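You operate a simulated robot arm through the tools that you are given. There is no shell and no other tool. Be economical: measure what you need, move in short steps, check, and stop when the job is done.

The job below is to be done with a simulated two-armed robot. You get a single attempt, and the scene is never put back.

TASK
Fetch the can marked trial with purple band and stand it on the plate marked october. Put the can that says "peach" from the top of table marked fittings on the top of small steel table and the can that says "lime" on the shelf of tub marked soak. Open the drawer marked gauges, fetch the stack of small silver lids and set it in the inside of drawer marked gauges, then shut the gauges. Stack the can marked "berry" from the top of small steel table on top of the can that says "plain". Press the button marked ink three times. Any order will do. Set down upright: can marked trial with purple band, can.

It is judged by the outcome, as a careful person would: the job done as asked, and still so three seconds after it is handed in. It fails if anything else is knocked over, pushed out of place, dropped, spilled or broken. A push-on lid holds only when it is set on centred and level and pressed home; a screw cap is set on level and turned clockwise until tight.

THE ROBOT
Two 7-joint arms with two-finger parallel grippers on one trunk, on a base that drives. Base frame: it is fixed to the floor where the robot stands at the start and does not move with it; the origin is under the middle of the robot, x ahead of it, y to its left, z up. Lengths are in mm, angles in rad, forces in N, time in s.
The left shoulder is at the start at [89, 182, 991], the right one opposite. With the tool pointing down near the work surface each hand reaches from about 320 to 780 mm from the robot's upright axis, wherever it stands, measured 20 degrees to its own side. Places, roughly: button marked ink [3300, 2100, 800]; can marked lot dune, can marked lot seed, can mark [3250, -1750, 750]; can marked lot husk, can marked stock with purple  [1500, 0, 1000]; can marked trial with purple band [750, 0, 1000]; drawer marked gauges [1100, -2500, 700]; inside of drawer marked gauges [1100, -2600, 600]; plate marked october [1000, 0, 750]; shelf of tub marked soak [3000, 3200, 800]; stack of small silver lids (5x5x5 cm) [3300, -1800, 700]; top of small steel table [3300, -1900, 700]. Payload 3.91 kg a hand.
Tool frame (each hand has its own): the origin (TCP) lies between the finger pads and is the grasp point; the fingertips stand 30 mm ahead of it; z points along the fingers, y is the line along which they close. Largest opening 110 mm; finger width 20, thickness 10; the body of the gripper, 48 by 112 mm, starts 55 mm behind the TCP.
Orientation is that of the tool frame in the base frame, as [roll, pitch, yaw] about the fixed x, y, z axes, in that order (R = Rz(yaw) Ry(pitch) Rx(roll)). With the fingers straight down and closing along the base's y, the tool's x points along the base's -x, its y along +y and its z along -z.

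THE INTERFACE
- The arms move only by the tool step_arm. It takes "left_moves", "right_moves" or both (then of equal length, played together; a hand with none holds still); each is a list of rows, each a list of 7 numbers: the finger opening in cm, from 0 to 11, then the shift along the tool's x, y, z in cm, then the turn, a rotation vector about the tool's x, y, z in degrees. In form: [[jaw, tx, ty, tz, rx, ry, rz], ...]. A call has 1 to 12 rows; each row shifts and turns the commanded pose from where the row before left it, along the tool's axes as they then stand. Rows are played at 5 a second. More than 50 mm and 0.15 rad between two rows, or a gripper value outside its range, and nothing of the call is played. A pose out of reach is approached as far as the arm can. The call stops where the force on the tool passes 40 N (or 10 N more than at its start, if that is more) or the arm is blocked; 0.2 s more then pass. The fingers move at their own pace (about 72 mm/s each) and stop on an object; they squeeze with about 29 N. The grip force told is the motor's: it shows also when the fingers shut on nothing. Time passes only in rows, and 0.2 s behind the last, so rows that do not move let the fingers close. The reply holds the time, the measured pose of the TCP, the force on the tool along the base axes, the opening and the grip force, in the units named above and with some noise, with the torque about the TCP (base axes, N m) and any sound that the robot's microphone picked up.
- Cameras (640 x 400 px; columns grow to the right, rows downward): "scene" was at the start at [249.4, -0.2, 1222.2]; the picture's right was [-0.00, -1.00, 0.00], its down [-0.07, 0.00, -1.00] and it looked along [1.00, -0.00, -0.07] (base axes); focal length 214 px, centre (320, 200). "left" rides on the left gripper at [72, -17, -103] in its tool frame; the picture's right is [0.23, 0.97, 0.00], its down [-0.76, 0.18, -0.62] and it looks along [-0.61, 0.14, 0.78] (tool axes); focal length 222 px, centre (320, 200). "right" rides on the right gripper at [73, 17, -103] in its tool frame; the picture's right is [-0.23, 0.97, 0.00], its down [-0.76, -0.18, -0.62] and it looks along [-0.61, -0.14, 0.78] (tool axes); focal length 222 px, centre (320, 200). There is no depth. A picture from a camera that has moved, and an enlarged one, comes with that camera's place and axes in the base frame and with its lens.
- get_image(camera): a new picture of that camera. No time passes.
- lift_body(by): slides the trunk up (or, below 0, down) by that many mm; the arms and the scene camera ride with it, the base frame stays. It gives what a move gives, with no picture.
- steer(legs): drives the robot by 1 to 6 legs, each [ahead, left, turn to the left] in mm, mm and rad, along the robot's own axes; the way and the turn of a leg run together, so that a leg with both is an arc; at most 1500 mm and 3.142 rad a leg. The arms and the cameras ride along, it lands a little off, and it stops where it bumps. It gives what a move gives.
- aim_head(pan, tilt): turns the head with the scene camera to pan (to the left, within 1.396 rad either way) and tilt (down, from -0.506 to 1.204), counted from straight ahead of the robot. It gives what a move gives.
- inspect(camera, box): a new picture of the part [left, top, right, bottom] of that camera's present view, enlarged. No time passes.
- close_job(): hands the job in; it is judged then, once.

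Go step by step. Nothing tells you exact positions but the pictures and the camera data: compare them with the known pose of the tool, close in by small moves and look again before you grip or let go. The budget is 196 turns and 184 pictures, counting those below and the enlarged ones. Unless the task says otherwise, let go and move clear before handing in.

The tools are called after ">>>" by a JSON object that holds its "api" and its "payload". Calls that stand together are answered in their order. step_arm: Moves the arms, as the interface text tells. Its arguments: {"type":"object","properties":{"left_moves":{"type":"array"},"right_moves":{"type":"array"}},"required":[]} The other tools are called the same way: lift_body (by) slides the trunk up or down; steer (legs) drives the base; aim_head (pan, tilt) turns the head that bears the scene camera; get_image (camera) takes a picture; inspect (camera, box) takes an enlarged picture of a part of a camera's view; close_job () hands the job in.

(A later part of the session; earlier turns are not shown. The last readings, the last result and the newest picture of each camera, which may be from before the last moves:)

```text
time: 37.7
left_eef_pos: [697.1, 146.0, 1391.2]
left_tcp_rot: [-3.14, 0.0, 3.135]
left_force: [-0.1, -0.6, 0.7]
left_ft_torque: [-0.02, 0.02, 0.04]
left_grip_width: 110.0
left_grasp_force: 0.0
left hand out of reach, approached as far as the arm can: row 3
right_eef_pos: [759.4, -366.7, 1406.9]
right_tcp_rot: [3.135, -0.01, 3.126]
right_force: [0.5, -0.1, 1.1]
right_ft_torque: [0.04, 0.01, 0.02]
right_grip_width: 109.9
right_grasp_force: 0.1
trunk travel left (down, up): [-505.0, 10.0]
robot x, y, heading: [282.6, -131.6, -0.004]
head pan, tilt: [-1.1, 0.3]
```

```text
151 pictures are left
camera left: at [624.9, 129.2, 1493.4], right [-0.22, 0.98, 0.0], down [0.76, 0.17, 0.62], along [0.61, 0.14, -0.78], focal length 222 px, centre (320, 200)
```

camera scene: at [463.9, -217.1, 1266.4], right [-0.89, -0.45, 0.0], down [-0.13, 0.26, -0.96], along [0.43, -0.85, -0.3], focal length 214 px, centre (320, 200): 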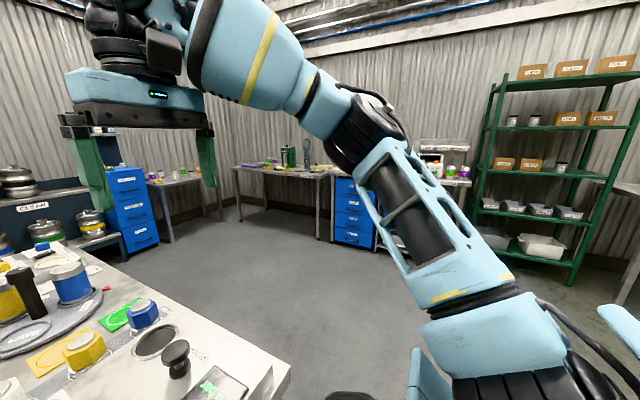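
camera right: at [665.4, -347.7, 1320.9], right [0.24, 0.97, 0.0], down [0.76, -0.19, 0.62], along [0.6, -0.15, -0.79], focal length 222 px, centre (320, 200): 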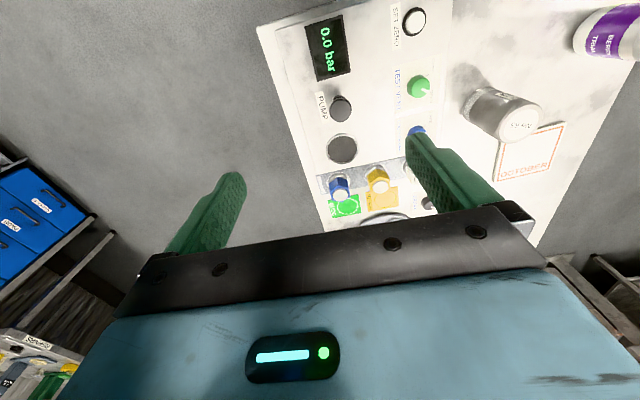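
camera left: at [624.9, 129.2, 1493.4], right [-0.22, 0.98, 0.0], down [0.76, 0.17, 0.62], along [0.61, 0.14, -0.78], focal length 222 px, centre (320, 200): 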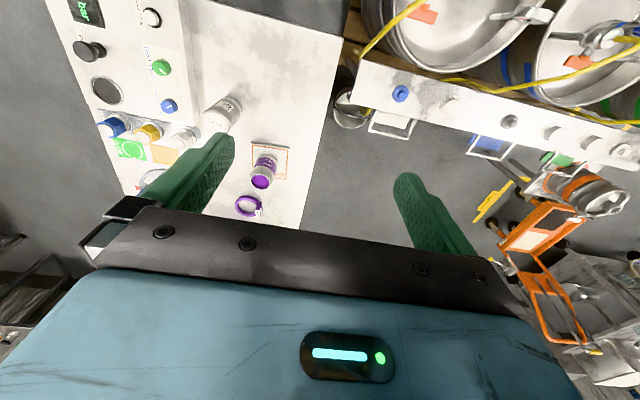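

Arms are in a decent carry pose. I back away and look around for the fittings sign.

>>> {"api": "steer", "payload": {"legs": [[-300, 0, 0], [0, -300, -0.6]]}}

>>> {"api": "aim_head", "payload": {"pan": 0.0, "tilt": 0.35}}

>>> {"api": "get_image", "payload": {"camera": "scene"}}

>>> {"api": "aim_head", "payload": {"pan": 1.2, "tilt": 0.35}}

>>> {"api": "get_image", "payload": {"camera": "scene"}}

>>> {"api": "aim_head", "payload": {"pan": -1.2, "tilt": 0.35}}

>>> {"api": "get_image", "payload": {"camera": "scene"}}

```text
time: 42.5
left_eef_pos: [397.3, -416.1, 1391.2]
left_tcp_rot: [-3.14, 0.001, 2.527]
left_force: [0.3, -0.3, 0.0]
left_ft_torque: [-0.02, 0.01, 0.0]
left_grip_width: 110.2
left_grasp_force: 0.1
right_eef_pos: [153.2, -872.0, 1406.6]
right_tcp_rot: [3.134, -0.009, 2.516]
right_force: [-0.2, -0.3, 0.1]
right_ft_torque: [0.0, -0.01, -0.03]
right_grip_width: 110.1
right_grasp_force: 0.1
trunk travel left (down, up): [-505.0, 10.0]
robot x, y, heading: [-103.3, -408.8, -0.616]
head pan, tilt: [-1.1, 0.3]
```

```text
time: 43.8
left_eef_pos: [396.7, -418.2, 1391.3]
left_tcp_rot: [-3.14, 0.0, 2.528]
left_force: [0.0, -0.6, -0.3]
left_ft_torque: [-0.01, 0.03, -0.02]
left_grip_width: 110.2
left_grasp_force: 0.1
right_eef_pos: [152.4, -872.9, 1408.0]
right_tcp_rot: [3.134, -0.008, 2.519]
right_force: [-0.2, 0.2, -0.2]
right_ft_torque: [0.0, -0.01, 0.01]
right_grip_width: 110.2
right_grasp_force: 0.2
trunk travel left (down, up): [-505.0, 10.0]
robot x, y, heading: [-108.0, -407.9, -0.611]
head pan, tilt: [0.0, 0.351]
```

```text
150 pictures are left
camera scene: at [-10.2, -476.2, 1476.4], right [-0.58, -0.82, 0.0], down [-0.28, 0.2, -0.94], along [0.77, -0.54, -0.34], focal length 214 px, centre (320, 200)
```

scene: 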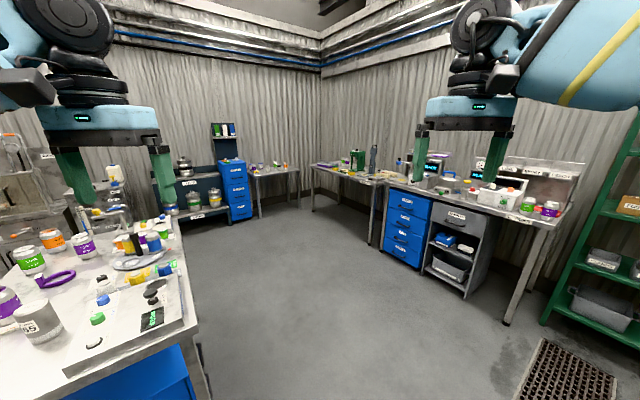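

```text
time: 45.2
left_eef_pos: [397.1, -416.9, 1391.9]
left_tcp_rot: [-3.139, 0.002, 2.528]
left_force: [0.0, 0.1, -0.4]
left_ft_torque: [-0.02, 0.05, -0.02]
left_grip_width: 109.9
left_grasp_force: 0.0
right_eef_pos: [153.1, -873.3, 1406.4]
right_tcp_rot: [3.134, -0.009, 2.519]
right_force: [0.7, -0.3, 0.2]
right_ft_torque: [-0.03, -0.02, -0.02]
right_grip_width: 110.0
right_grasp_force: 0.0
trunk travel left (down, up): [-505.0, 10.0]
robot x, y, heading: [-102.8, -408.6, -0.614]
head pan, tilt: [1.201, 0.351]
```

```text
149 pictures are left
camera scene: at [-8.5, -371.0, 1476.4], right [0.55, -0.83, 0.0], down [-0.29, -0.19, -0.94], along [0.78, 0.52, -0.34], focal length 214 px, centre (320, 200)
```

scene: 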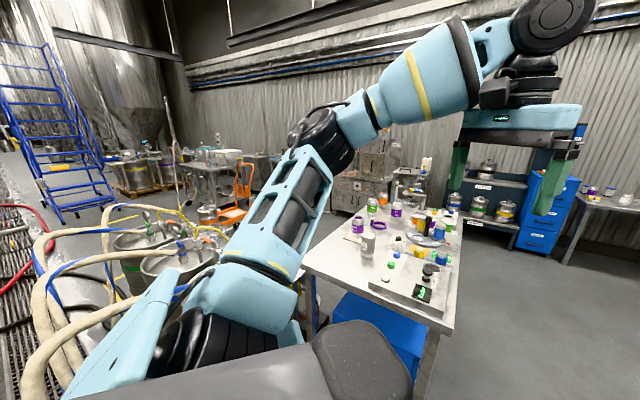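

```text
time: 47.4
left_eef_pos: [396.9, -416.0, 1391.7]
left_tcp_rot: [-3.141, 0.0, 2.528]
left_force: [0.4, -0.8, 0.5]
left_ft_torque: [0.01, 0.02, -0.03]
left_grip_width: 110.2
left_grasp_force: 0.0
right_eef_pos: [152.9, -872.6, 1407.9]
right_tcp_rot: [3.135, -0.011, 2.52]
right_force: [-0.9, -0.7, -0.6]
right_ft_torque: [-0.04, 0.03, 0.0]
right_grip_width: 109.8
right_grasp_force: 0.1
trunk travel left (down, up): [-505.0, 10.0]
robot x, y, heading: [-102.8, -406.2, -0.616]
head pan, tilt: [-1.201, 0.351]
```

```text
148 pictures are left
camera scene: at [-108.6, -512.7, 1476.4], right [-0.97, 0.24, 0.0], down [0.08, 0.33, -0.94], along [-0.23, -0.91, -0.34], focal length 214 px, centre (320, 200)
```

scene: 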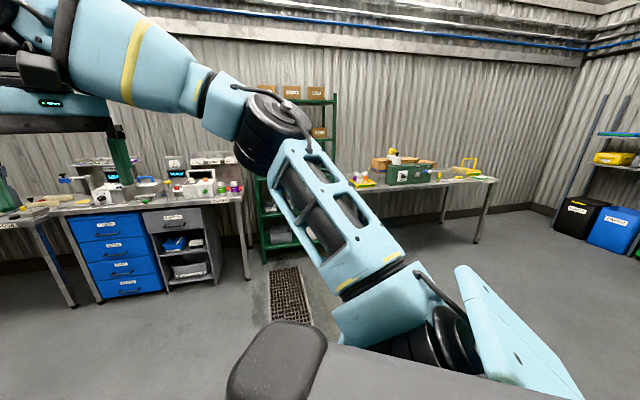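

There is a bench with drawers on the right with cans, the corner table, and more. I zoom on signs.

>>> {"api": "aim_head", "payload": {"pan": -0.35, "tilt": 0.3}}

>>> {"api": "inspect", "payload": {"camera": "scene", "box": [260, 130, 460, 255]}}

>>> {"api": "inspect", "payload": {"camera": "scene", "box": [440, 130, 640, 255]}}

>>> {"api": "inspect", "payload": {"camera": "scene", "box": [60, 130, 260, 255]}}

```text
time: 48.6
left_eef_pos: [396.4, -417.3, 1391.9]
left_tcp_rot: [-3.14, -0.002, 2.528]
left_force: [-0.6, -0.6, 0.8]
left_ft_torque: [0.01, 0.03, 0.01]
left_grip_width: 110.1
left_grasp_force: 0.2
right_eef_pos: [153.6, -871.2, 1407.0]
right_tcp_rot: [3.133, -0.008, 2.52]
right_force: [0.0, 0.0, -0.4]
right_ft_torque: [0.01, 0.0, -0.02]
right_grip_width: 109.7
right_grasp_force: 0.2
trunk travel left (down, up): [-505.0, 10.0]
robot x, y, heading: [-102.0, -407.4, -0.616]
head pan, tilt: [-0.351, 0.3]
```

```text
3.20 times, centred on (360, 192) of scene
camera zoom: at [-33.1, -499.2, 1481.1], right [-0.82, -0.57, 0.0], down [-0.17, 0.24, -0.96], along [0.54, -0.79, -0.3], focal length 686 px, centre (192, 224)
```

zoom: 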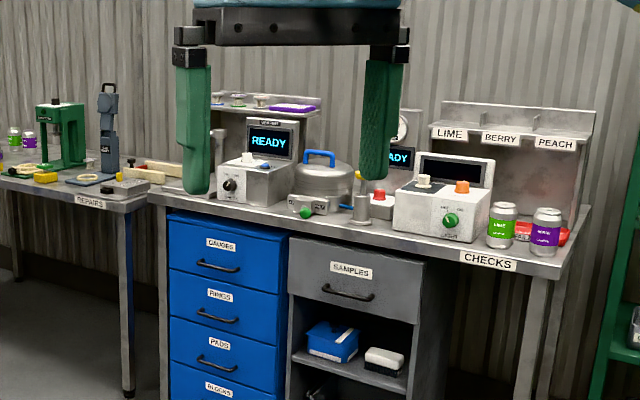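

```text
3.20 times, centred on (540, 192) of scene
camera zoom: at [-33.1, -499.2, 1481.1], right [-0.82, -0.57, 0.0], down [-0.17, 0.24, -0.96], along [0.54, -0.79, -0.3], focal length 686 px, centre (-384, 224)
```

zoom: 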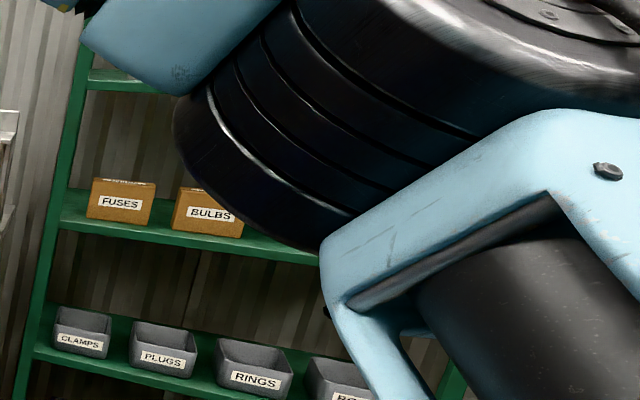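

```text
3.20 times, centred on (160, 192) of scene
camera zoom: at [-33.1, -499.2, 1481.1], right [-0.82, -0.57, 0.0], down [-0.17, 0.24, -0.96], along [0.54, -0.79, -0.3], focal length 686 px, centre (832, 224)
```

zoom: 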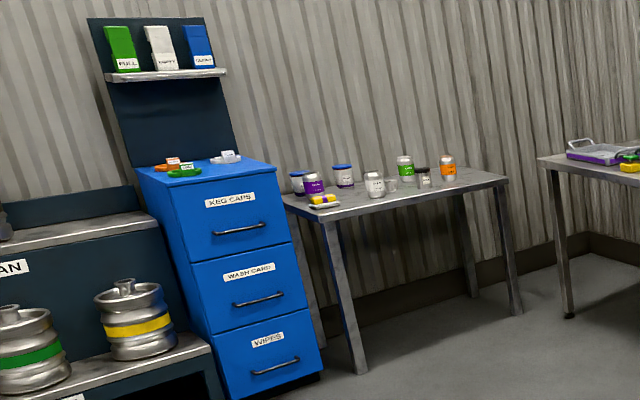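

Signs: REPAIRS, CHECKS; GAUGES is the top blue drawer. I look at the table with the green toolbox to the right.

>>> {"api": "aim_head", "payload": {"pan": -1.39, "tilt": 0.3}}

>>> {"api": "inspect", "payload": {"camera": "scene", "box": [280, 110, 520, 260]}}

>>> {"api": "aim_head", "payload": {"pan": 1.39, "tilt": 0.2}}

>>> {"api": "get_image", "payload": {"camera": "scene"}}

```text
time: 49.9
left_eef_pos: [396.7, -416.8, 1390.9]
left_tcp_rot: [-3.141, 0.001, 2.527]
left_force: [-0.2, 0.8, 0.2]
left_ft_torque: [0.01, -0.01, -0.02]
left_grip_width: 109.8
left_grasp_force: 0.0
right_eef_pos: [152.6, -871.9, 1407.4]
right_tcp_rot: [3.135, -0.009, 2.518]
right_force: [0.3, 0.7, 0.3]
right_ft_torque: [0.02, 0.02, 0.01]
right_grip_width: 110.0
right_grasp_force: 0.0
trunk travel left (down, up): [-505.0, 10.0]
robot x, y, heading: [-101.7, -408.8, -0.613]
head pan, tilt: [-1.389, 0.3]
```

```text
2.67 times, centred on (400, 185) of scene
camera zoom: at [-125.3, -507.2, 1481.1], right [-0.91, 0.42, 0.0], down [0.12, 0.27, -0.96], along [-0.4, -0.87, -0.3], focal length 572 px, centre (107, 240)
```

zoom: 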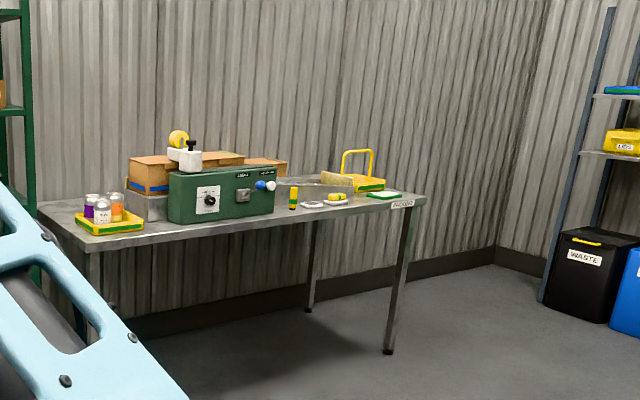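

```text
time: 52.3
left_eef_pos: [396.7, -416.2, 1390.6]
left_tcp_rot: [-3.139, 0.0, 2.527]
left_force: [0.4, 0.3, 0.3]
left_ft_torque: [0.0, -0.03, 0.0]
left_grip_width: 110.0
left_grasp_force: 0.1
right_eef_pos: [153.1, -871.5, 1407.2]
right_tcp_rot: [3.134, -0.011, 2.519]
right_force: [-0.4, 1.0, 0.2]
right_ft_torque: [0.0, 0.03, -0.01]
right_grip_width: 110.1
right_grasp_force: 0.1
trunk travel left (down, up): [-505.0, 10.0]
robot x, y, heading: [-106.5, -409.5, -0.61]
head pan, tilt: [1.389, 0.201]
```

```text
143 pictures are left
camera scene: at [-19.5, -357.3, 1490.4], right [0.7, -0.71, 0.0], down [-0.14, -0.14, -0.98], along [0.7, 0.69, -0.2], focal length 214 px, centre (320, 200)
```

scene: 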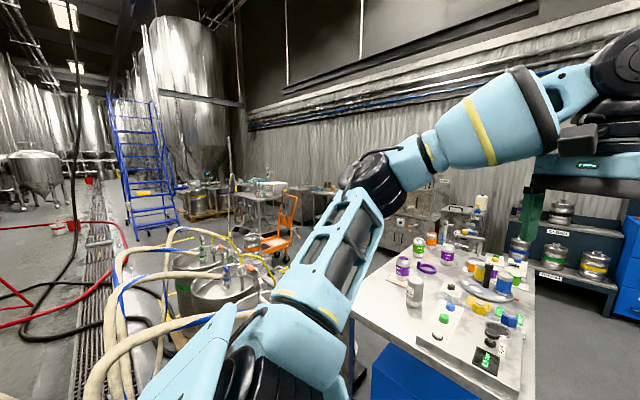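

The fittings table may be in the area to the left; I'll search it later. First the gauges drawer: I drive in front of it, facing it.

>>> {"api": "steer", "payload": {"legs": [[0, 0, -0.957], [600, 600, 0], [400, 560, 0]]}}

>>> {"api": "aim_head", "payload": {"pan": 0.0, "tilt": 0.6}}

>>> {"api": "get_image", "payload": {"camera": "scene"}}

```text
time: 65.5
left_eef_pos: [1338.6, -1832.2, 1390.2]
left_tcp_rot: [-3.139, 0.0, 1.572]
left_force: [0.3, -0.6, 0.4]
left_ft_torque: [0.01, 0.03, 0.0]
left_grip_width: 110.1
left_grasp_force: 0.0
right_eef_pos: [828.1, -1898.3, 1407.2]
right_tcp_rot: [3.134, -0.01, 1.564]
right_force: [-0.6, 0.9, 0.7]
right_ft_torque: [0.0, 0.0, 0.02]
right_grip_width: 110.0
right_grasp_force: 0.1
trunk travel left (down, up): [-505.0, 10.0]
robot x, y, heading: [1053.1, -1420.9, -1.567]
head pan, tilt: [1.389, 0.201]
```

```text
time: 67.0
left_eef_pos: [1339.6, -1832.1, 1391.0]
left_tcp_rot: [-3.139, 0.0, 1.574]
left_force: [-0.1, -0.9, -0.4]
left_ft_torque: [-0.02, 0.0, 0.02]
left_grip_width: 109.9
left_grasp_force: 0.1
right_eef_pos: [826.7, -1898.6, 1406.6]
right_tcp_rot: [3.135, -0.007, 1.566]
right_force: [0.2, 0.5, 0.0]
right_ft_torque: [-0.01, -0.02, 0.03]
right_grip_width: 110.0
right_grasp_force: 0.1
trunk travel left (down, up): [-505.0, 10.0]
robot x, y, heading: [1051.3, -1416.4, -1.568]
head pan, tilt: [0.0, 0.6]
```

```text
142 pictures are left
camera scene: at [1054.8, -1531.1, 1453.7], right [-1.0, 0.0, 0.0], down [0.0, 0.56, -0.83], along [0.0, -0.83, -0.56], focal length 214 px, centre (320, 200)
```

scene: 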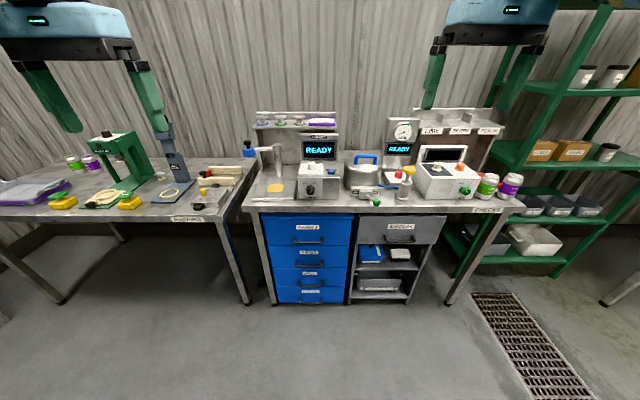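

I zoom on the drawer to locate the handle.

>>> {"api": "inspect", "payload": {"camera": "scene", "box": [240, 195, 400, 295]}}

>>> {"api": "lift_body", "payload": {"by": -200}}

>>> {"api": "inspect", "payload": {"camera": "scene", "box": [240, 150, 400, 250]}}

```text
4.00 times, centred on (320, 245) of scene
camera zoom: at [1054.8, -1531.1, 1453.7], right [-1.0, 0.0, 0.0], down [0.0, 0.56, -0.83], along [0.0, -0.83, -0.56], focal length 858 px, centre (320, 20)
```

zoom: 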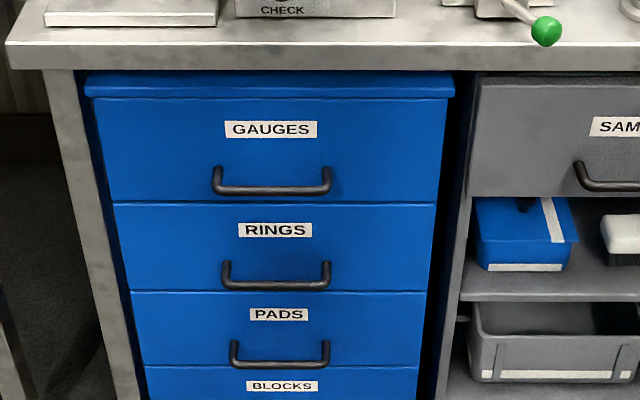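

```text
time: 69.2
left_eef_pos: [1340.2, -1859.3, 1159.0]
left_tcp_rot: [-3.14, -0.094, 1.574]
left_force: [-0.3, -0.2, 1.5]
left_ft_torque: [0.01, 0.04, -0.02]
left_grip_width: 110.1
left_grasp_force: 0.1
right_eef_pos: [826.9, -1897.4, 1206.1]
right_tcp_rot: [3.131, -0.005, 1.566]
right_force: [-1.0, 0.4, 0.2]
right_ft_torque: [-0.01, 0.02, 0.02]
right_grip_width: 110.0
right_grasp_force: 0.0
trunk travel left (down, up): [-305.0, 210.0]
robot x, y, heading: [1052.8, -1419.0, -1.567]
head pan, tilt: [0.0, 0.6]
```

```text
4.00 times, centred on (320, 200) of scene
camera zoom: at [1055.0, -1651.5, 1229.0], right [-1.0, 0.0, 0.0], down [0.0, 0.56, -0.83], along [0.0, -0.83, -0.56], focal length 858 px, centre (320, 200)
```

zoom: 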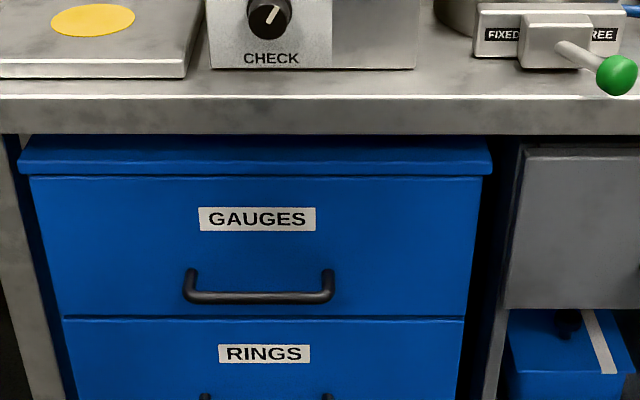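

Handle bar is at about (1118, -2332, 650), under the bench edge, so I'll approach it horizontally with the left hand. I drive closer and shift right.

>>> {"api": "steer", "payload": {"legs": [[200, -85, 0]]}}

>>> {"api": "lift_body", "payload": {"by": -220}}

>>> {"api": "step_arm", "payload": {"left_moves": [[11, 0, 0, 0, 0, -7.5, 0], [11, 0, 0, 0, 0, -7.5, 0], [11, 0, 0, 0, 0, -7.5, 0], [11, 0, 0, 0, 0, -7.5, 0], [11, 0, 0, 0, 0, -7.5, 0], [11, 0, 0, 0, 0, -7.5, 0], [11, 0, 0, 0, 0, 0, 0]]}}

```text
time: 70.9
left_eef_pos: [1252.2, -2056.5, 1158.1]
left_tcp_rot: [-3.139, -0.097, 1.572]
left_force: [0.4, 0.1, 0.7]
left_ft_torque: [-0.01, -0.01, -0.02]
left_grip_width: 110.0
left_grasp_force: 0.1
right_eef_pos: [741.6, -2092.9, 1205.5]
right_tcp_rot: [3.133, -0.006, 1.564]
right_force: [0.2, 0.1, -0.5]
right_ft_torque: [0.02, 0.0, -0.03]
right_grip_width: 110.1
right_grasp_force: 0.0
trunk travel left (down, up): [-305.0, 210.0]
robot x, y, heading: [969.9, -1613.1, -1.573]
head pan, tilt: [0.0, 0.6]
```

```text
time: 73.2
left_eef_pos: [1253.4, -2126.5, 852.3]
left_tcp_rot: [-3.136, -0.297, 1.573]
left_force: [0.5, 0.6, 0.2]
left_ft_torque: [-0.03, 0.04, 0.01]
left_grip_width: 110.3
left_grasp_force: 0.0
right_eef_pos: [742.2, -2173.5, 891.4]
right_tcp_rot: [3.13, -0.209, 1.564]
right_force: [-0.2, 0.0, 0.6]
right_ft_torque: [-0.03, -0.02, 0.04]
right_grip_width: 110.0
right_grasp_force: 0.1
trunk travel left (down, up): [-85.0, 430.0]
robot x, y, heading: [972.5, -1614.5, -1.57]
head pan, tilt: [0.0, 0.6]
```

```text
time: 74.8
left_eef_pos: [1252.7, -2126.5, 852.0]
left_tcp_rot: [-3.134, 0.49, 1.578]
left_force: [0.0, 0.1, 0.7]
left_ft_torque: [0.01, -0.03, 0.02]
left_grip_width: 110.2
left_grasp_force: 0.1
right_eef_pos: [742.4, -2174.0, 890.6]
right_tcp_rot: [3.13, -0.208, 1.565]
right_force: [0.9, -0.4, -0.2]
right_ft_torque: [-0.03, 0.06, -0.01]
right_grip_width: 110.0
right_grasp_force: 0.2
trunk travel left (down, up): [-85.0, 430.0]
robot x, y, heading: [971.1, -1616.1, -1.564]
head pan, tilt: [0.0, 0.6]
```

Tool tilt works. I continue pitching to horizontal.

>>> {"api": "step_arm", "payload": {"left_moves": [[11, 0, 0, 0, 0, -7.7, 0], [11, 0, 0, 0, 0, -7.7, 0], [11, 0, 0, 0, 0, -7.7, 0], [11, 0, 0, 0, 0, -7.7, 0], [11, 0, 0, 0, 0, -7.7, 0], [11, 0, 0, 0, 0, -7.7, 0], [11, 0, 0, 0, 0, -7.7, 0], [11, 0, 0, 0, 0, -7.7, 0], [11, 0, 0, 0, 0, 0, 0]]}}

>>> {"api": "get_image", "payload": {"camera": "scene"}}

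>>> {"api": "get_image", "payload": {"camera": "left"}}

```text
time: 76.8
left_eef_pos: [1262.6, -2186.9, 880.1]
left_tcp_rot: [-2.401, 1.562, 2.313]
left_force: [-0.4, 0.8, -0.6]
left_ft_torque: [0.0, -0.01, -0.02]
left_grip_width: 110.0
left_grasp_force: 0.1
left hand out of reach, approached as far as the arm can: row 5, 6, 7, 8
right_eef_pos: [743.3, -2174.2, 891.2]
right_tcp_rot: [3.131, -0.208, 1.565]
right_force: [0.0, 0.5, -0.6]
right_ft_torque: [0.01, 0.04, 0.02]
right_grip_width: 110.0
right_grasp_force: 0.1
trunk travel left (down, up): [-85.0, 430.0]
robot x, y, heading: [968.9, -1614.2, -1.566]
head pan, tilt: [0.0, 0.6]
```

```text
139 pictures are left
camera scene: at [969.8, -1927.9, 982.8], right [-1.0, 0.0, 0.0], down [0.0, 0.56, -0.83], along [0.0, -0.83, -0.56], focal length 214 px, centre (320, 200)
```

scene: 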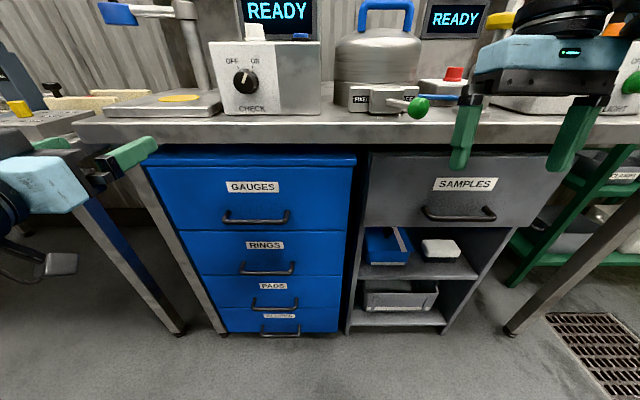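

```text
138 pictures are left
camera left: at [1243.6, -2083.2, 808.0], right [0.97, 0.0, -0.23], down [0.18, 0.62, 0.76], along [0.15, -0.79, 0.6], focal length 222 px, centre (320, 200)
```

left: 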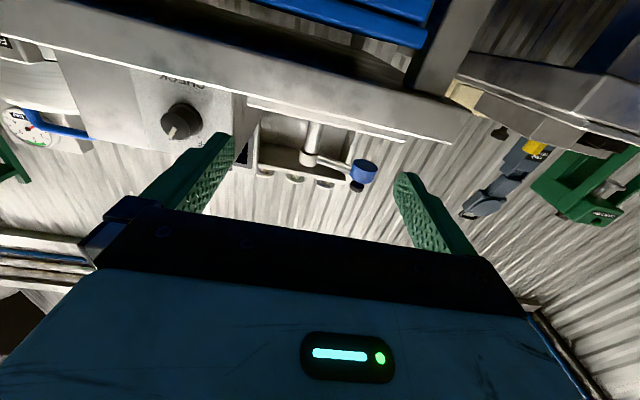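

Camera now hangs below; bar is at about (1124, -2338, 641), bench edge y≈-2326. I move the hand down and forward to a staging point, then roll it.

>>> {"api": "step_arm", "payload": {"left_moves": [[11, 3, -1, 2, 0, 0, 0], [11, 4, -2, 1, 0, 0, 0], [11, 4, -2, 1, 0, 0, 0], [11, 4, -2, 1, 0, 0, 0], [11, 4, -2, 0, 0, 0, 0], [11, 2, -4, 0, 0, 0, 0], [11, 0, 0, 0, 0, 0, 0]]}}

>>> {"api": "step_arm", "payload": {"left_moves": [[11, 0, 0, 0, 0, 0, 7.5], [11, 0, 0, 0, 0, 0, 7.5], [11, 0, 0, 0, 0, 0, 7.5], [11, 0, 0, 0, 0, 0, 7.5], [11, 0, 0, 0, 0, 0, 0]]}}

>>> {"api": "get_image", "payload": {"camera": "scene"}}

```text
time: 78.4
left_eef_pos: [1131.1, -2236.4, 667.1]
left_tcp_rot: [-2.636, 1.561, 2.08]
left_force: [0.1, -0.6, 0.0]
left_ft_torque: [0.01, 0.02, 0.02]
left_grip_width: 110.1
left_grasp_force: 0.2
right_eef_pos: [742.3, -2172.5, 891.1]
right_tcp_rot: [3.131, -0.209, 1.564]
right_force: [-0.4, 0.4, 0.1]
right_ft_torque: [-0.03, -0.01, 0.0]
right_grip_width: 109.9
right_grasp_force: 0.0
trunk travel left (down, up): [-85.0, 430.0]
robot x, y, heading: [971.8, -1616.6, -1.568]
head pan, tilt: [0.0, 0.6]
```

```text
time: 79.6
left_eef_pos: [1132.1, -2235.4, 669.8]
left_tcp_rot: [1.588, 1.051, 0.017]
left_force: [-0.1, -0.1, -0.2]
left_ft_torque: [0.03, 0.01, -0.01]
left_grip_width: 110.0
left_grasp_force: 0.0
right_eef_pos: [742.9, -2172.8, 890.5]
right_tcp_rot: [3.131, -0.207, 1.565]
right_force: [0.3, 0.9, 1.4]
right_ft_torque: [-0.01, -0.01, -0.01]
right_grip_width: 109.9
right_grasp_force: 0.1
trunk travel left (down, up): [-85.0, 430.0]
robot x, y, heading: [965.9, -1618.7, -1.565]
head pan, tilt: [0.0, 0.6]
```

```text
137 pictures are left
camera scene: at [969.8, -1927.9, 982.8], right [-1.0, 0.0, 0.0], down [0.0, 0.56, -0.83], along [0.0, -0.83, -0.56], focal length 214 px, centre (320, 200)
```

scene: 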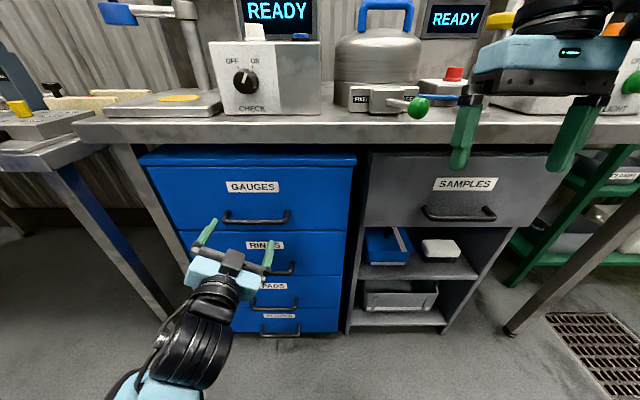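

Rolling works well; I continue the remaining 60°.

>>> {"api": "step_arm", "payload": {"left_moves": [[11, 0, 0, 0, 0, 0, 7.5], [11, 0, 0, 0, 0, 0, 7.5], [11, 0, 0, 0, 0, 0, 7.5], [11, 0, 0, 0, 0, 0, 7.5], [11, 0, 0, 0, 0, 0, 7.5], [11, 0, 0, 0, 0, 0, 7.5], [11, 0, 0, 0, 0, 0, 7.5], [11, 0, 0, 0, 0, 0, 7.5], [11, 0, 0, 0, 0, 0, 0]]}}

>>> {"api": "get_image", "payload": {"camera": "left"}}

>>> {"api": "get_image", "payload": {"camera": "scene"}}

```text
time: 81.6
left_eef_pos: [1131.0, -2234.9, 670.5]
left_tcp_rot: [1.579, 0.001, 0.004]
left_force: [-0.2, -0.1, 0.3]
left_ft_torque: [-0.04, -0.02, 0.01]
left_grip_width: 110.1
left_grasp_force: 0.1
right_eef_pos: [744.1, -2173.6, 890.8]
right_tcp_rot: [3.131, -0.209, 1.562]
right_force: [-0.1, 0.1, -0.2]
right_ft_torque: [-0.02, 0.01, -0.01]
right_grip_width: 110.1
right_grasp_force: 0.0
trunk travel left (down, up): [-85.0, 430.0]
robot x, y, heading: [972.1, -1613.8, -1.569]
head pan, tilt: [0.0, 0.6]
```

```text
136 pictures are left
camera left: at [1202.2, -2132.2, 653.7], right [0.23, -0.01, 0.97], down [-0.76, 0.62, 0.18], along [-0.6, -0.79, 0.14], focal length 222 px, centre (320, 200)
```

left: 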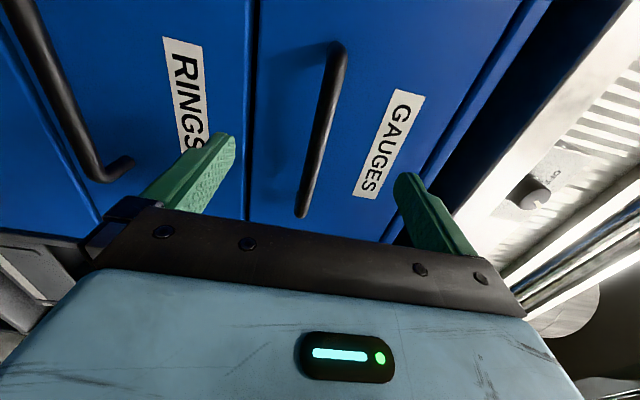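

```text
135 pictures are left
camera scene: at [969.8, -1927.9, 982.7], right [-1.0, 0.0, 0.0], down [0.0, 0.56, -0.83], along [0.0, -0.83, -0.56], focal length 214 px, centre (320, 200)
```

scene: 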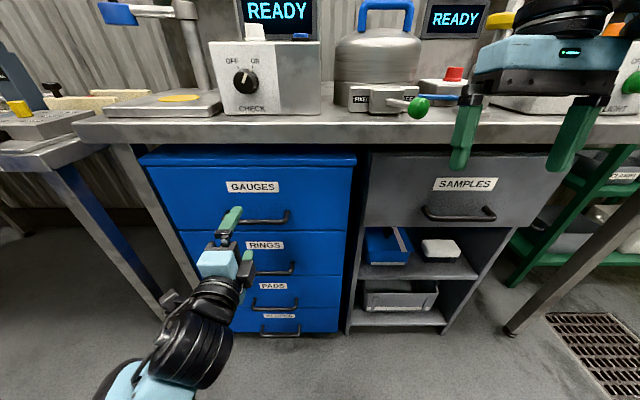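

Bar is at z≈669, matching the TCP height. I advance 5 cm and look.

>>> {"api": "step_arm", "payload": {"left_moves": [[11, -1, 0, 2, 0, 0, 0], [11, 0, 0, 2, 0, 0, 0], [11, 0, 0, 1, 0, 0, 0], [11, 0, 0, 0, 0, 0, 0]]}}

>>> {"api": "get_image", "payload": {"camera": "left"}}

>>> {"api": "inspect", "payload": {"camera": "scene", "box": [180, 170, 340, 270]}}

```text
time: 82.6
left_eef_pos: [1120.2, -2287.0, 671.5]
left_tcp_rot: [1.579, 0.006, 0.003]
left_force: [0.4, 0.2, 0.5]
left_ft_torque: [-0.03, 0.01, -0.03]
left_grip_width: 110.4
left_grasp_force: 0.1
right_eef_pos: [742.7, -2173.0, 890.3]
right_tcp_rot: [3.133, -0.207, 1.564]
right_force: [0.5, -0.6, 0.0]
right_ft_torque: [0.02, -0.03, -0.03]
right_grip_width: 109.9
right_grasp_force: 0.0
trunk travel left (down, up): [-85.0, 430.0]
robot x, y, heading: [972.4, -1611.4, -1.565]
head pan, tilt: [0.0, 0.6]
```

```text
134 pictures are left
camera left: at [1192.0, -2183.6, 653.2], right [0.23, -0.01, 0.97], down [-0.76, 0.62, 0.19], along [-0.6, -0.79, 0.14], focal length 222 px, centre (320, 200)
```

left: 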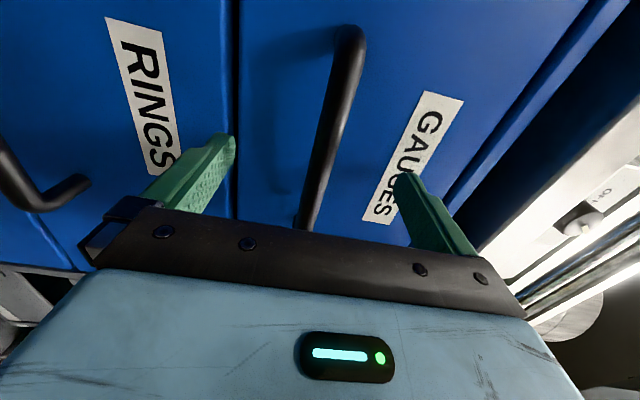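

```text
4.00 times, centred on (260, 220) of scene
camera zoom: at [969.8, -1927.9, 982.8], right [-1.0, 0.0, 0.0], down [0.0, 0.56, -0.83], along [0.0, -0.83, -0.56], focal length 858 px, centre (560, 120)
```

zoom: 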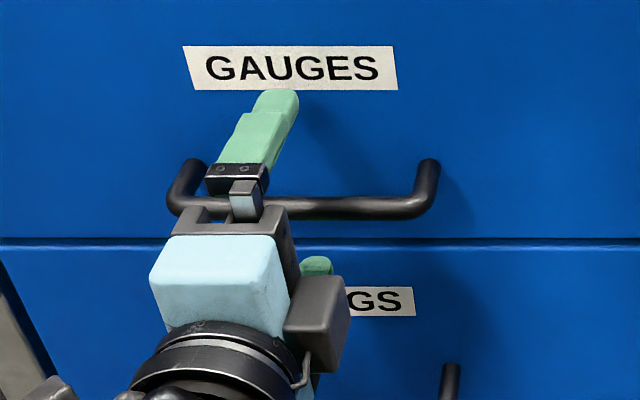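

Bar is centred between the fingers at z≈669. I advance 2 cm more and close.

>>> {"api": "step_arm", "payload": {"left_moves": [[11, 0, 0, 1, 0, 0, 0], [11, 0, -0.1, 1, 0, 0, 0], [11, 0, 0, 0, 0, 0, 0]]}}

>>> {"api": "get_image", "payload": {"camera": "left"}}

```text
time: 83.4
left_eef_pos: [1120.6, -2305.1, 668.7]
left_tcp_rot: [1.577, 0.008, 0.004]
left_force: [0.6, 10.2, -2.4]
left_ft_torque: [-0.58, 0.1, -0.05]
left_grip_width: 109.2
left_grasp_force: 0.0
right_eef_pos: [741.9, -2172.1, 891.9]
right_tcp_rot: [3.13, -0.208, 1.563]
right_force: [0.6, 0.4, 0.6]
right_ft_torque: [0.02, 0.01, 0.0]
right_grip_width: 110.0
right_grasp_force: 0.1
trunk travel left (down, up): [-85.0, 430.0]
robot x, y, heading: [968.8, -1612.8, -1.567]
head pan, tilt: [0.0, 0.6]
```

```text
132 pictures are left
camera left: at [1192.0, -2201.7, 651.3], right [0.23, -0.01, 0.97], down [-0.76, 0.62, 0.19], along [-0.6, -0.78, 0.14], focal length 222 px, centre (320, 200)
```

left: 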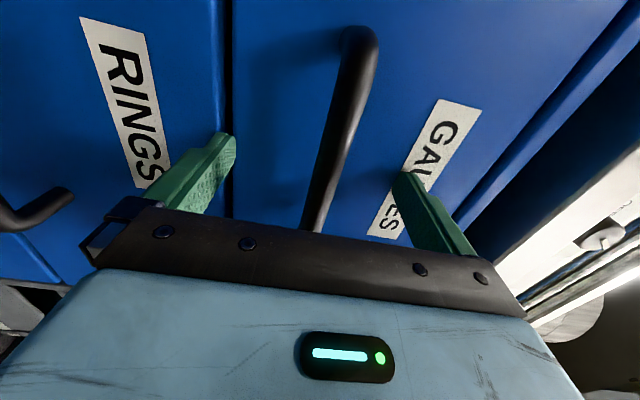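

Fingertips touch the drawer face. Back 5 mm and close on the bar.

>>> {"api": "step_arm", "payload": {"left_moves": [[11, 0, 0, -0.6, 0, 0, 0], [5, 0, 0, 0, 0, 0, 0], [2, 0, 0, 0, 0, 0, 0], [0, 0, 0, 0, 0, 0, 0], [0, 0, 0, 0, 0, 0, 0], [0, 0, 0, 0, 0, 0, 0], [0, 0, 0, 0, 0, 0, 0]]}}

```text
time: 85.0
left_eef_pos: [1122.1, -2299.2, 668.3]
left_tcp_rot: [1.579, 0.006, 0.002]
left_force: [-0.7, 0.2, 2.6]
left_ft_torque: [-0.02, -0.28, -0.07]
left_grip_width: 13.5
left_grasp_force: 45.3
right_eef_pos: [743.8, -2172.6, 890.6]
right_tcp_rot: [3.132, -0.207, 1.564]
right_force: [-0.6, 0.3, 0.1]
right_ft_torque: [0.0, 0.01, 0.0]
right_grip_width: 110.0
right_grasp_force: 0.0
trunk travel left (down, up): [-85.0, 430.0]
robot x, y, heading: [971.3, -1612.2, -1.572]
head pan, tilt: [0.0, 0.6]
```

Bar gripped. I pull the drawer by driving back.

>>> {"api": "steer", "payload": {"legs": [[-120, 0, 0]]}}

>>> {"api": "get_image", "payload": {"camera": "scene"}}

```text
time: 86.2
left_eef_pos: [1123.1, -2178.6, 668.9]
left_tcp_rot: [1.577, 0.005, 0.003]
left_force: [10.4, 0.0, 4.5]
left_ft_torque: [-0.01, -0.29, 0.09]
left_grip_width: 13.8
left_grasp_force: 44.8
right_eef_pos: [741.7, -2050.6, 890.1]
right_tcp_rot: [3.132, -0.208, 1.564]
right_force: [0.6, 0.0, -0.4]
right_ft_torque: [0.02, -0.04, 0.04]
right_grip_width: 110.0
right_grasp_force: 0.1
trunk travel left (down, up): [-85.0, 430.0]
robot x, y, heading: [972.7, -1490.2, -1.568]
head pan, tilt: [0.0, 0.6]
```

```text
131 pictures are left
camera scene: at [969.8, -1806.3, 982.9], right [-1.0, 0.0, 0.0], down [0.0, 0.56, -0.83], along [0.0, -0.83, -0.56], focal length 214 px, centre (320, 200)
```

scene: 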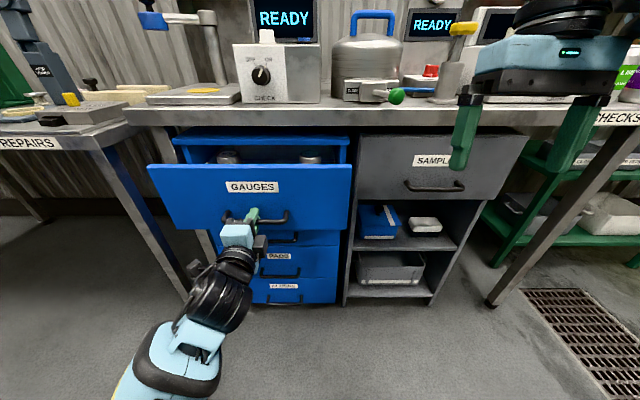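

The drawer opens; there are cylinders inside. Pull further.

>>> {"api": "steer", "payload": {"legs": [[-130, 0, 0]]}}

>>> {"api": "get_image", "payload": {"camera": "scene"}}

```text
time: 87.5
left_eef_pos: [1122.5, -2045.5, 668.7]
left_tcp_rot: [1.578, 0.003, 0.004]
left_force: [17.7, -1.4, 3.1]
left_ft_torque: [-0.04, -0.25, 0.55]
left_grip_width: 13.5
left_grasp_force: 44.6
right_eef_pos: [740.0, -1916.2, 891.4]
right_tcp_rot: [3.133, -0.206, 1.558]
right_force: [1.0, -0.3, 0.5]
right_ft_torque: [-0.01, 0.0, 0.01]
right_grip_width: 110.0
right_grasp_force: 0.0
trunk travel left (down, up): [-85.0, 430.0]
robot x, y, heading: [973.1, -1363.6, -1.576]
head pan, tilt: [0.0, 0.6]
```

```text
130 pictures are left
camera scene: at [969.6, -1672.7, 982.8], right [-1.0, 0.0, 0.0], down [0.0, 0.56, -0.83], along [0.0, -0.83, -0.56], focal length 214 px, centre (320, 200)
```

scene: 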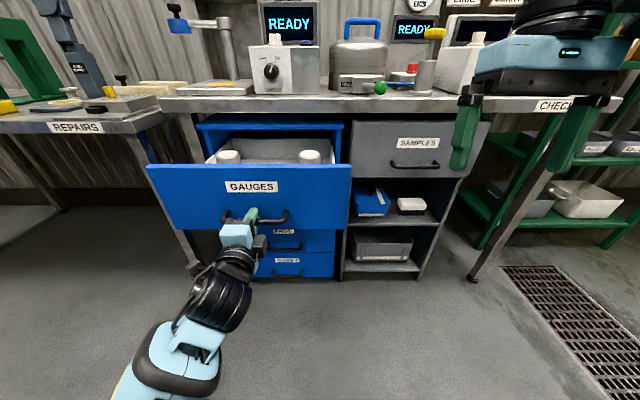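

Open about 255 mm, enough. I release the handle, back off and look into the drawer from above.

>>> {"api": "step_arm", "payload": {"left_moves": [[6, 0, 0, 0, 0, 0, 0], [11, 0, 0, 0, 0, 0, 0], [11, 0, 0, 0, 0, 0, 0], [11, 0, 0, -2, 0, 0, 0], [11, 0, 0, 0, 0, 0, 0]]}}

>>> {"api": "steer", "payload": {"legs": [[-150, 0, 0]]}}

>>> {"api": "lift_body", "payload": {"by": 320}}

>>> {"api": "aim_head", "payload": {"pan": 0.15, "tilt": 0.75}}

>>> {"api": "get_image", "payload": {"camera": "scene"}}

```text
time: 88.8
left_eef_pos: [1120.9, -2027.4, 668.9]
left_tcp_rot: [1.577, 0.002, 0.005]
left_force: [0.4, 0.9, 0.4]
left_ft_torque: [0.03, -0.03, 0.03]
left_grip_width: 110.2
left_grasp_force: 0.0
right_eef_pos: [739.0, -1917.1, 889.6]
right_tcp_rot: [3.131, -0.207, 1.558]
right_force: [0.0, 0.1, -0.8]
right_ft_torque: [0.02, -0.04, 0.0]
right_grip_width: 110.2
right_grasp_force: 0.1
trunk travel left (down, up): [-85.0, 430.0]
robot x, y, heading: [971.4, -1361.4, -1.572]
head pan, tilt: [0.0, 0.6]
```

```text
time: 90.1
left_eef_pos: [1121.0, -1877.3, 670.3]
left_tcp_rot: [1.577, 0.004, 0.004]
left_force: [-0.5, -0.4, -0.5]
left_ft_torque: [0.01, 0.0, 0.0]
left_grip_width: 109.9
left_grasp_force: 0.2
right_eef_pos: [738.2, -1768.3, 890.9]
right_tcp_rot: [3.132, -0.207, 1.556]
right_force: [0.3, 0.2, 0.0]
right_ft_torque: [-0.01, 0.0, 0.0]
right_grip_width: 110.2
right_grasp_force: 0.0
trunk travel left (down, up): [-85.0, 430.0]
robot x, y, heading: [971.8, -1210.7, -1.578]
head pan, tilt: [0.0, 0.6]
```

```text
time: 93.3
left_eef_pos: [1119.4, -1877.8, 988.4]
left_tcp_rot: [1.58, 0.004, 0.004]
left_force: [0.7, 0.5, 0.0]
left_ft_torque: [0.0, 0.03, 0.03]
left_grip_width: 110.2
left_grasp_force: 0.0
right_eef_pos: [739.4, -1768.6, 1211.0]
right_tcp_rot: [3.131, -0.207, 1.558]
right_force: [-0.2, 0.0, 0.3]
right_ft_torque: [-0.03, 0.01, -0.03]
right_grip_width: 109.8
right_grasp_force: 0.2
trunk travel left (down, up): [-405.0, 110.0]
robot x, y, heading: [972.1, -1210.0, -1.579]
head pan, tilt: [0.0, 0.6]
```

```text
time: 94.0
left_eef_pos: [1120.4, -1878.3, 990.3]
left_tcp_rot: [1.577, 0.004, 0.004]
left_force: [0.8, 0.6, -0.6]
left_ft_torque: [0.0, -0.02, -0.01]
left_grip_width: 110.1
left_grasp_force: 0.0
right_eef_pos: [740.1, -1767.6, 1210.6]
right_tcp_rot: [3.131, -0.209, 1.557]
right_force: [0.3, -0.6, 0.0]
right_ft_torque: [0.0, -0.03, -0.03]
right_grip_width: 110.0
right_grasp_force: 0.1
trunk travel left (down, up): [-405.0, 110.0]
robot x, y, heading: [974.1, -1214.3, -1.576]
head pan, tilt: [0.15, 0.75]
```

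```text
129 pictures are left
camera scene: at [981.7, -1406.0, 1321.5], right [-0.99, -0.14, 0.0], down [-0.1, 0.67, -0.73], along [0.11, -0.72, -0.68], focal length 214 px, centre (320, 200)
```

scene: 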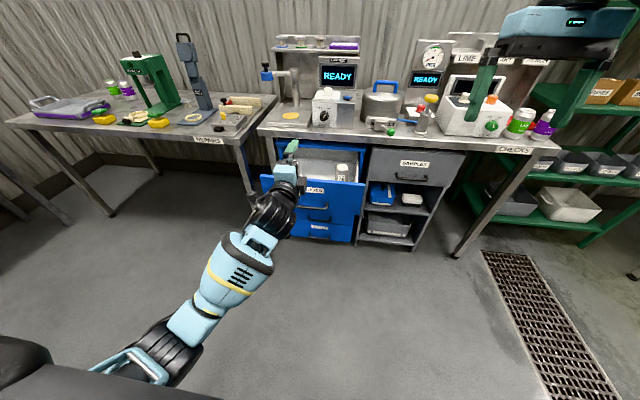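

I bring the left hand back to pointing down (reversing the roll and pitch).

>>> {"api": "step_arm", "payload": {"left_moves": [[11, 0, 0, 0, 0, 0, -7.5], [11, 0, 0, 0, 0, 0, -7.5], [11, 0, 0, 0, 0, 0, -7.5], [11, 0, 0, 0, 0, 0, -7.5], [11, 0, 0, 0, 0, 0, -7.5], [11, 0, 0, 0, 0, 0, -7.5], [11, 0, 0, 0, 0, 0, -7.5], [11, 0, 0, 0, 0, 0, -7.5], [11, 0, 0, 0, 0, 0, -7.5], [11, 0, 0, 0, 0, 0, -7.5], [11, 0, 0, 0, 0, 0, -7.5], [11, 0, 0, 0, 0, 0, -7.5]]}}

>>> {"api": "step_arm", "payload": {"left_moves": [[11, 0, 0, -3, 0, 7.5, 0], [11, 0, 0, -3, 0, 7.5, 0], [11, 0, 0, -3, 0, 7.5, 0], [11, 0, 0, 0, 0, 7.5, 0], [11, 0, 0, 0, 0, 7.5, 0], [11, 0, 0, 0, 0, 7.5, 0], [11, 0, 0, 0, 0, 7.5, 0], [11, 0, 0, 0, 0, 7.5, 0], [11, 0, 0, 0, 0, 7.5, 0], [11, 0, 0, 0, 0, 7.5, 0], [11, 0, 0, 0, 0, 7.5, 0], [11, 0, 0, 0, 0, 7.5, 0]]}}

```text
time: 96.6
left_eef_pos: [1129.9, -1878.8, 984.3]
left_tcp_rot: [2.066, 1.55, 0.506]
left_force: [-0.6, 0.3, -0.4]
left_ft_torque: [0.01, 0.0, 0.0]
left_grip_width: 110.2
left_grasp_force: 0.0
right_eef_pos: [739.9, -1768.9, 1210.9]
right_tcp_rot: [3.133, -0.209, 1.555]
right_force: [0.3, -0.2, -0.6]
right_ft_torque: [0.0, -0.01, -0.01]
right_grip_width: 109.9
right_grasp_force: 0.1
trunk travel left (down, up): [-405.0, 110.0]
robot x, y, heading: [969.4, -1213.4, -1.577]
head pan, tilt: [0.15, 0.75]
```

```text
time: 99.2
left_eef_pos: [1138.3, -1857.7, 949.9]
left_tcp_rot: [3.13, -0.016, 1.594]
left_force: [0.1, -0.3, 0.2]
left_ft_torque: [0.0, 0.0, -0.01]
left_grip_width: 110.1
left_grasp_force: 0.0
left hand out of reach, approached as far as the arm can: row 9, 10, 11, 12
right_eef_pos: [739.3, -1767.6, 1210.4]
right_tcp_rot: [3.129, -0.207, 1.557]
right_force: [0.1, -0.4, -0.6]
right_ft_torque: [-0.04, 0.0, -0.01]
right_grip_width: 110.0
right_grasp_force: 0.1
trunk travel left (down, up): [-405.0, 110.0]
robot x, y, heading: [974.3, -1210.6, -1.579]
head pan, tilt: [0.15, 0.75]
```

Now I pull the left hand in toward the robot.

>>> {"api": "step_arm", "payload": {"left_moves": [[11, 3, 2, 0, 0, 0, 0], [11, 3, 2, 0, 0, 0, 0], [11, 3, 2, 0, 0, 0, 0], [11, 3, 2, 0, 0, 0, 0], [11, 3, 2, 0, 0, 0, 0], [11, 3, 1, 0, 0, 0, 0], [11, 0, 0, 0, 0, 0, 0]]}}

>>> {"api": "step_arm", "payload": {"right_moves": [[11, 0, 0, 0, 0, -6, 0], [11, 0, 0, 0, 0, -6, 0], [11, 0, 0, 0, 0, 0, 0]]}}

```text
time: 100.8
left_eef_pos: [1286.2, -1780.6, 909.7]
left_tcp_rot: [3.132, -0.002, 1.592]
left_force: [0.0, 0.6, -0.3]
left_ft_torque: [0.05, 0.01, -0.02]
left_grip_width: 110.0
left_grasp_force: 0.1
left hand out of reach, approached as far as the arm can: row 1, 2, 3, 4, 5, 6
right_eef_pos: [739.6, -1767.6, 1210.9]
right_tcp_rot: [3.131, -0.209, 1.555]
right_force: [0.1, -0.2, 0.7]
right_ft_torque: [-0.01, 0.01, 0.0]
right_grip_width: 110.0
right_grasp_force: 0.1
trunk travel left (down, up): [-405.0, 110.0]
robot x, y, heading: [969.4, -1207.9, -1.577]
head pan, tilt: [0.15, 0.75]
```

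```text
time: 101.6
left_eef_pos: [1285.7, -1780.7, 908.6]
left_tcp_rot: [3.131, -0.008, 1.591]
left_force: [0.2, -0.3, 0.0]
left_ft_torque: [0.0, -0.02, 0.01]
left_grip_width: 109.9
left_grasp_force: 0.0
right_eef_pos: [738.6, -1769.4, 1210.0]
right_tcp_rot: [3.132, 0.002, 1.554]
right_force: [-0.2, -0.3, 0.0]
right_ft_torque: [-0.01, -0.02, 0.02]
right_grip_width: 109.9
right_grasp_force: 0.1
trunk travel left (down, up): [-405.0, 110.0]
robot x, y, heading: [973.2, -1212.7, -1.574]
head pan, tilt: [0.15, 0.75]
```

The left arm seems caught in an awkward branch; a trunk lift previously freed it.

>>> {"api": "lift_body", "payload": {"by": 100}}

>>> {"api": "step_arm", "payload": {"left_moves": [[11, 0, 0, 0, 0, 0, 0], [11, 1, 0, 0, 0, 0, 0], [11, 0, 0, 0, 0, 0, 0]]}}

>>> {"api": "aim_head", "payload": {"pan": 0.5, "tilt": 0.8}}

>>> {"api": "get_image", "payload": {"camera": "scene"}}

```text
time: 102.9
left_eef_pos: [1271.7, -1779.8, 1003.3]
left_tcp_rot: [-3.139, -0.01, 1.575]
left_force: [-0.3, -0.2, -1.3]
left_ft_torque: [0.01, -0.01, 0.02]
left_grip_width: 109.8
left_grasp_force: 0.0
right_eef_pos: [740.3, -1769.9, 1308.2]
right_tcp_rot: [3.131, -0.002, 1.556]
right_force: [-0.2, -0.8, 0.2]
right_ft_torque: [0.03, 0.0, 0.02]
right_grip_width: 110.1
right_grasp_force: 0.1
trunk travel left (down, up): [-505.0, 10.0]
robot x, y, heading: [970.4, -1209.4, -1.576]
head pan, tilt: [0.15, 0.75]
```

```text
time: 103.7
left_eef_pos: [1272.2, -1769.6, 1007.2]
left_tcp_rot: [-3.139, -0.006, 1.576]
left_force: [0.2, 0.6, -0.4]
left_ft_torque: [-0.01, 0.03, 0.01]
left_grip_width: 109.8
left_grasp_force: 0.1
right_eef_pos: [739.5, -1768.7, 1310.4]
right_tcp_rot: [3.131, 0.001, 1.554]
right_force: [1.2, 0.2, -0.3]
right_ft_torque: [0.0, 0.01, 0.0]
right_grip_width: 110.0
right_grasp_force: 0.1
trunk travel left (down, up): [-505.0, 10.0]
robot x, y, heading: [970.1, -1212.0, -1.574]
head pan, tilt: [0.15, 0.75]
```

```text
time: 104.5
left_eef_pos: [1272.3, -1769.8, 1007.3]
left_tcp_rot: [-3.138, -0.007, 1.575]
left_force: [-0.6, 0.1, 0.7]
left_ft_torque: [-0.01, 0.01, -0.06]
left_grip_width: 110.1
left_grasp_force: 0.0
right_eef_pos: [738.9, -1766.9, 1311.0]
right_tcp_rot: [3.131, 0.0, 1.555]
right_force: [0.0, -0.8, -0.6]
right_ft_torque: [-0.02, 0.0, -0.03]
right_grip_width: 110.1
right_grasp_force: 0.0
trunk travel left (down, up): [-505.0, 10.0]
robot x, y, heading: [973.7, -1212.3, -1.58]
head pan, tilt: [0.499, 0.799]
```

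```text
128 pictures are left
camera scene: at [1008.4, -1306.4, 1436.8], right [-0.88, -0.47, 0.0], down [-0.34, 0.63, -0.7], along [0.33, -0.61, -0.72], focal length 214 px, centre (320, 200)
```

scene: 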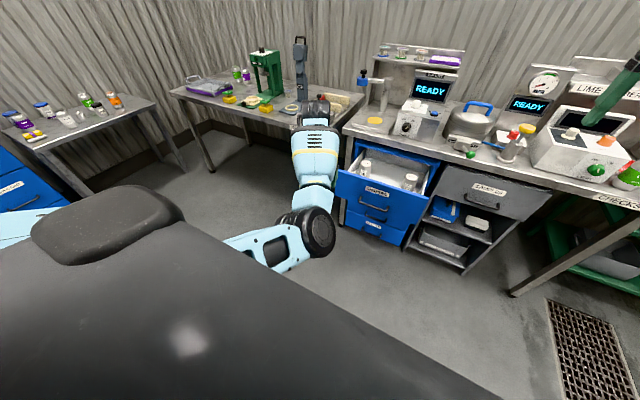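

It responds again. The drawer's middle is free. I raise and retract the left hand, then head to the small steel table.

>>> {"api": "step_arm", "payload": {"left_moves": [[11, 2, 0, -4, 0, 0, 0], [11, 2, 0, -4, 0, 0, 0], [11, 2, 0, -4, 0, 0, 0], [11, 3, 0, -3, 0, 0, 0], [11, 3, 0, -3, 0, 0, 0], [11, 0, 0, -4, 0, 0, 0], [11, 0, 0, 0, 0, 0, 0]]}}

>>> {"api": "aim_head", "payload": {"pan": 1.1, "tilt": 0.5}}

>>> {"api": "get_image", "payload": {"camera": "scene"}}

```text
time: 106.2
left_eef_pos: [1343.7, -1711.0, 1216.0]
left_tcp_rot: [-3.14, -0.013, 1.592]
left_force: [1.5, -0.3, -0.1]
left_ft_torque: [0.0, 0.0, -0.01]
left_grip_width: 110.1
left_grasp_force: 0.0
left hand out of reach, approached as far as the arm can: row 2, 3, 4, 5
right_eef_pos: [740.9, -1768.6, 1309.3]
right_tcp_rot: [3.132, 0.002, 1.555]
right_force: [-0.1, 0.1, -0.6]
right_ft_torque: [0.01, 0.01, 0.02]
right_grip_width: 110.2
right_grasp_force: 0.0
trunk travel left (down, up): [-505.0, 10.0]
robot x, y, heading: [976.9, -1208.5, -1.575]
head pan, tilt: [0.499, 0.799]
```

```text
time: 107.2
left_eef_pos: [1344.1, -1711.3, 1217.9]
left_tcp_rot: [-3.136, -0.01, 1.59]
left_force: [-0.2, 0.6, 0.9]
left_ft_torque: [0.01, 0.03, -0.01]
left_grip_width: 110.2
left_grasp_force: 0.0
right_eef_pos: [740.1, -1769.3, 1310.6]
right_tcp_rot: [3.13, 0.002, 1.554]
right_force: [0.4, -0.5, 0.0]
right_ft_torque: [-0.02, 0.0, 0.01]
right_grip_width: 109.8
right_grasp_force: 0.0
trunk travel left (down, up): [-505.0, 10.0]
robot x, y, heading: [969.4, -1214.3, -1.572]
head pan, tilt: [1.1, 0.499]
```

```text
127 pictures are left
camera scene: at [1051.0, -1277.2, 1462.7], right [-0.46, -0.89, 0.0], down [-0.43, 0.22, -0.88], along [0.78, -0.4, -0.48], focal length 214 px, centre (320, 200)
```

scene: 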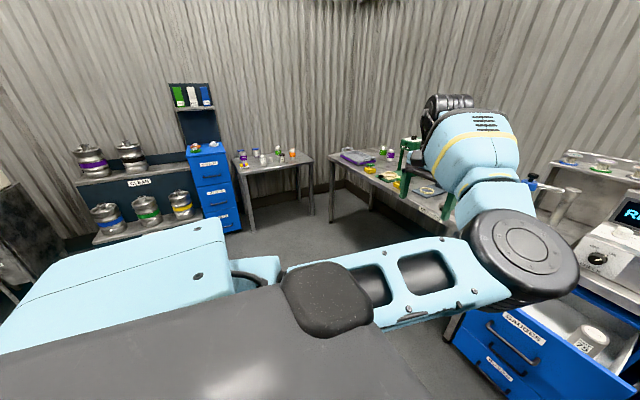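

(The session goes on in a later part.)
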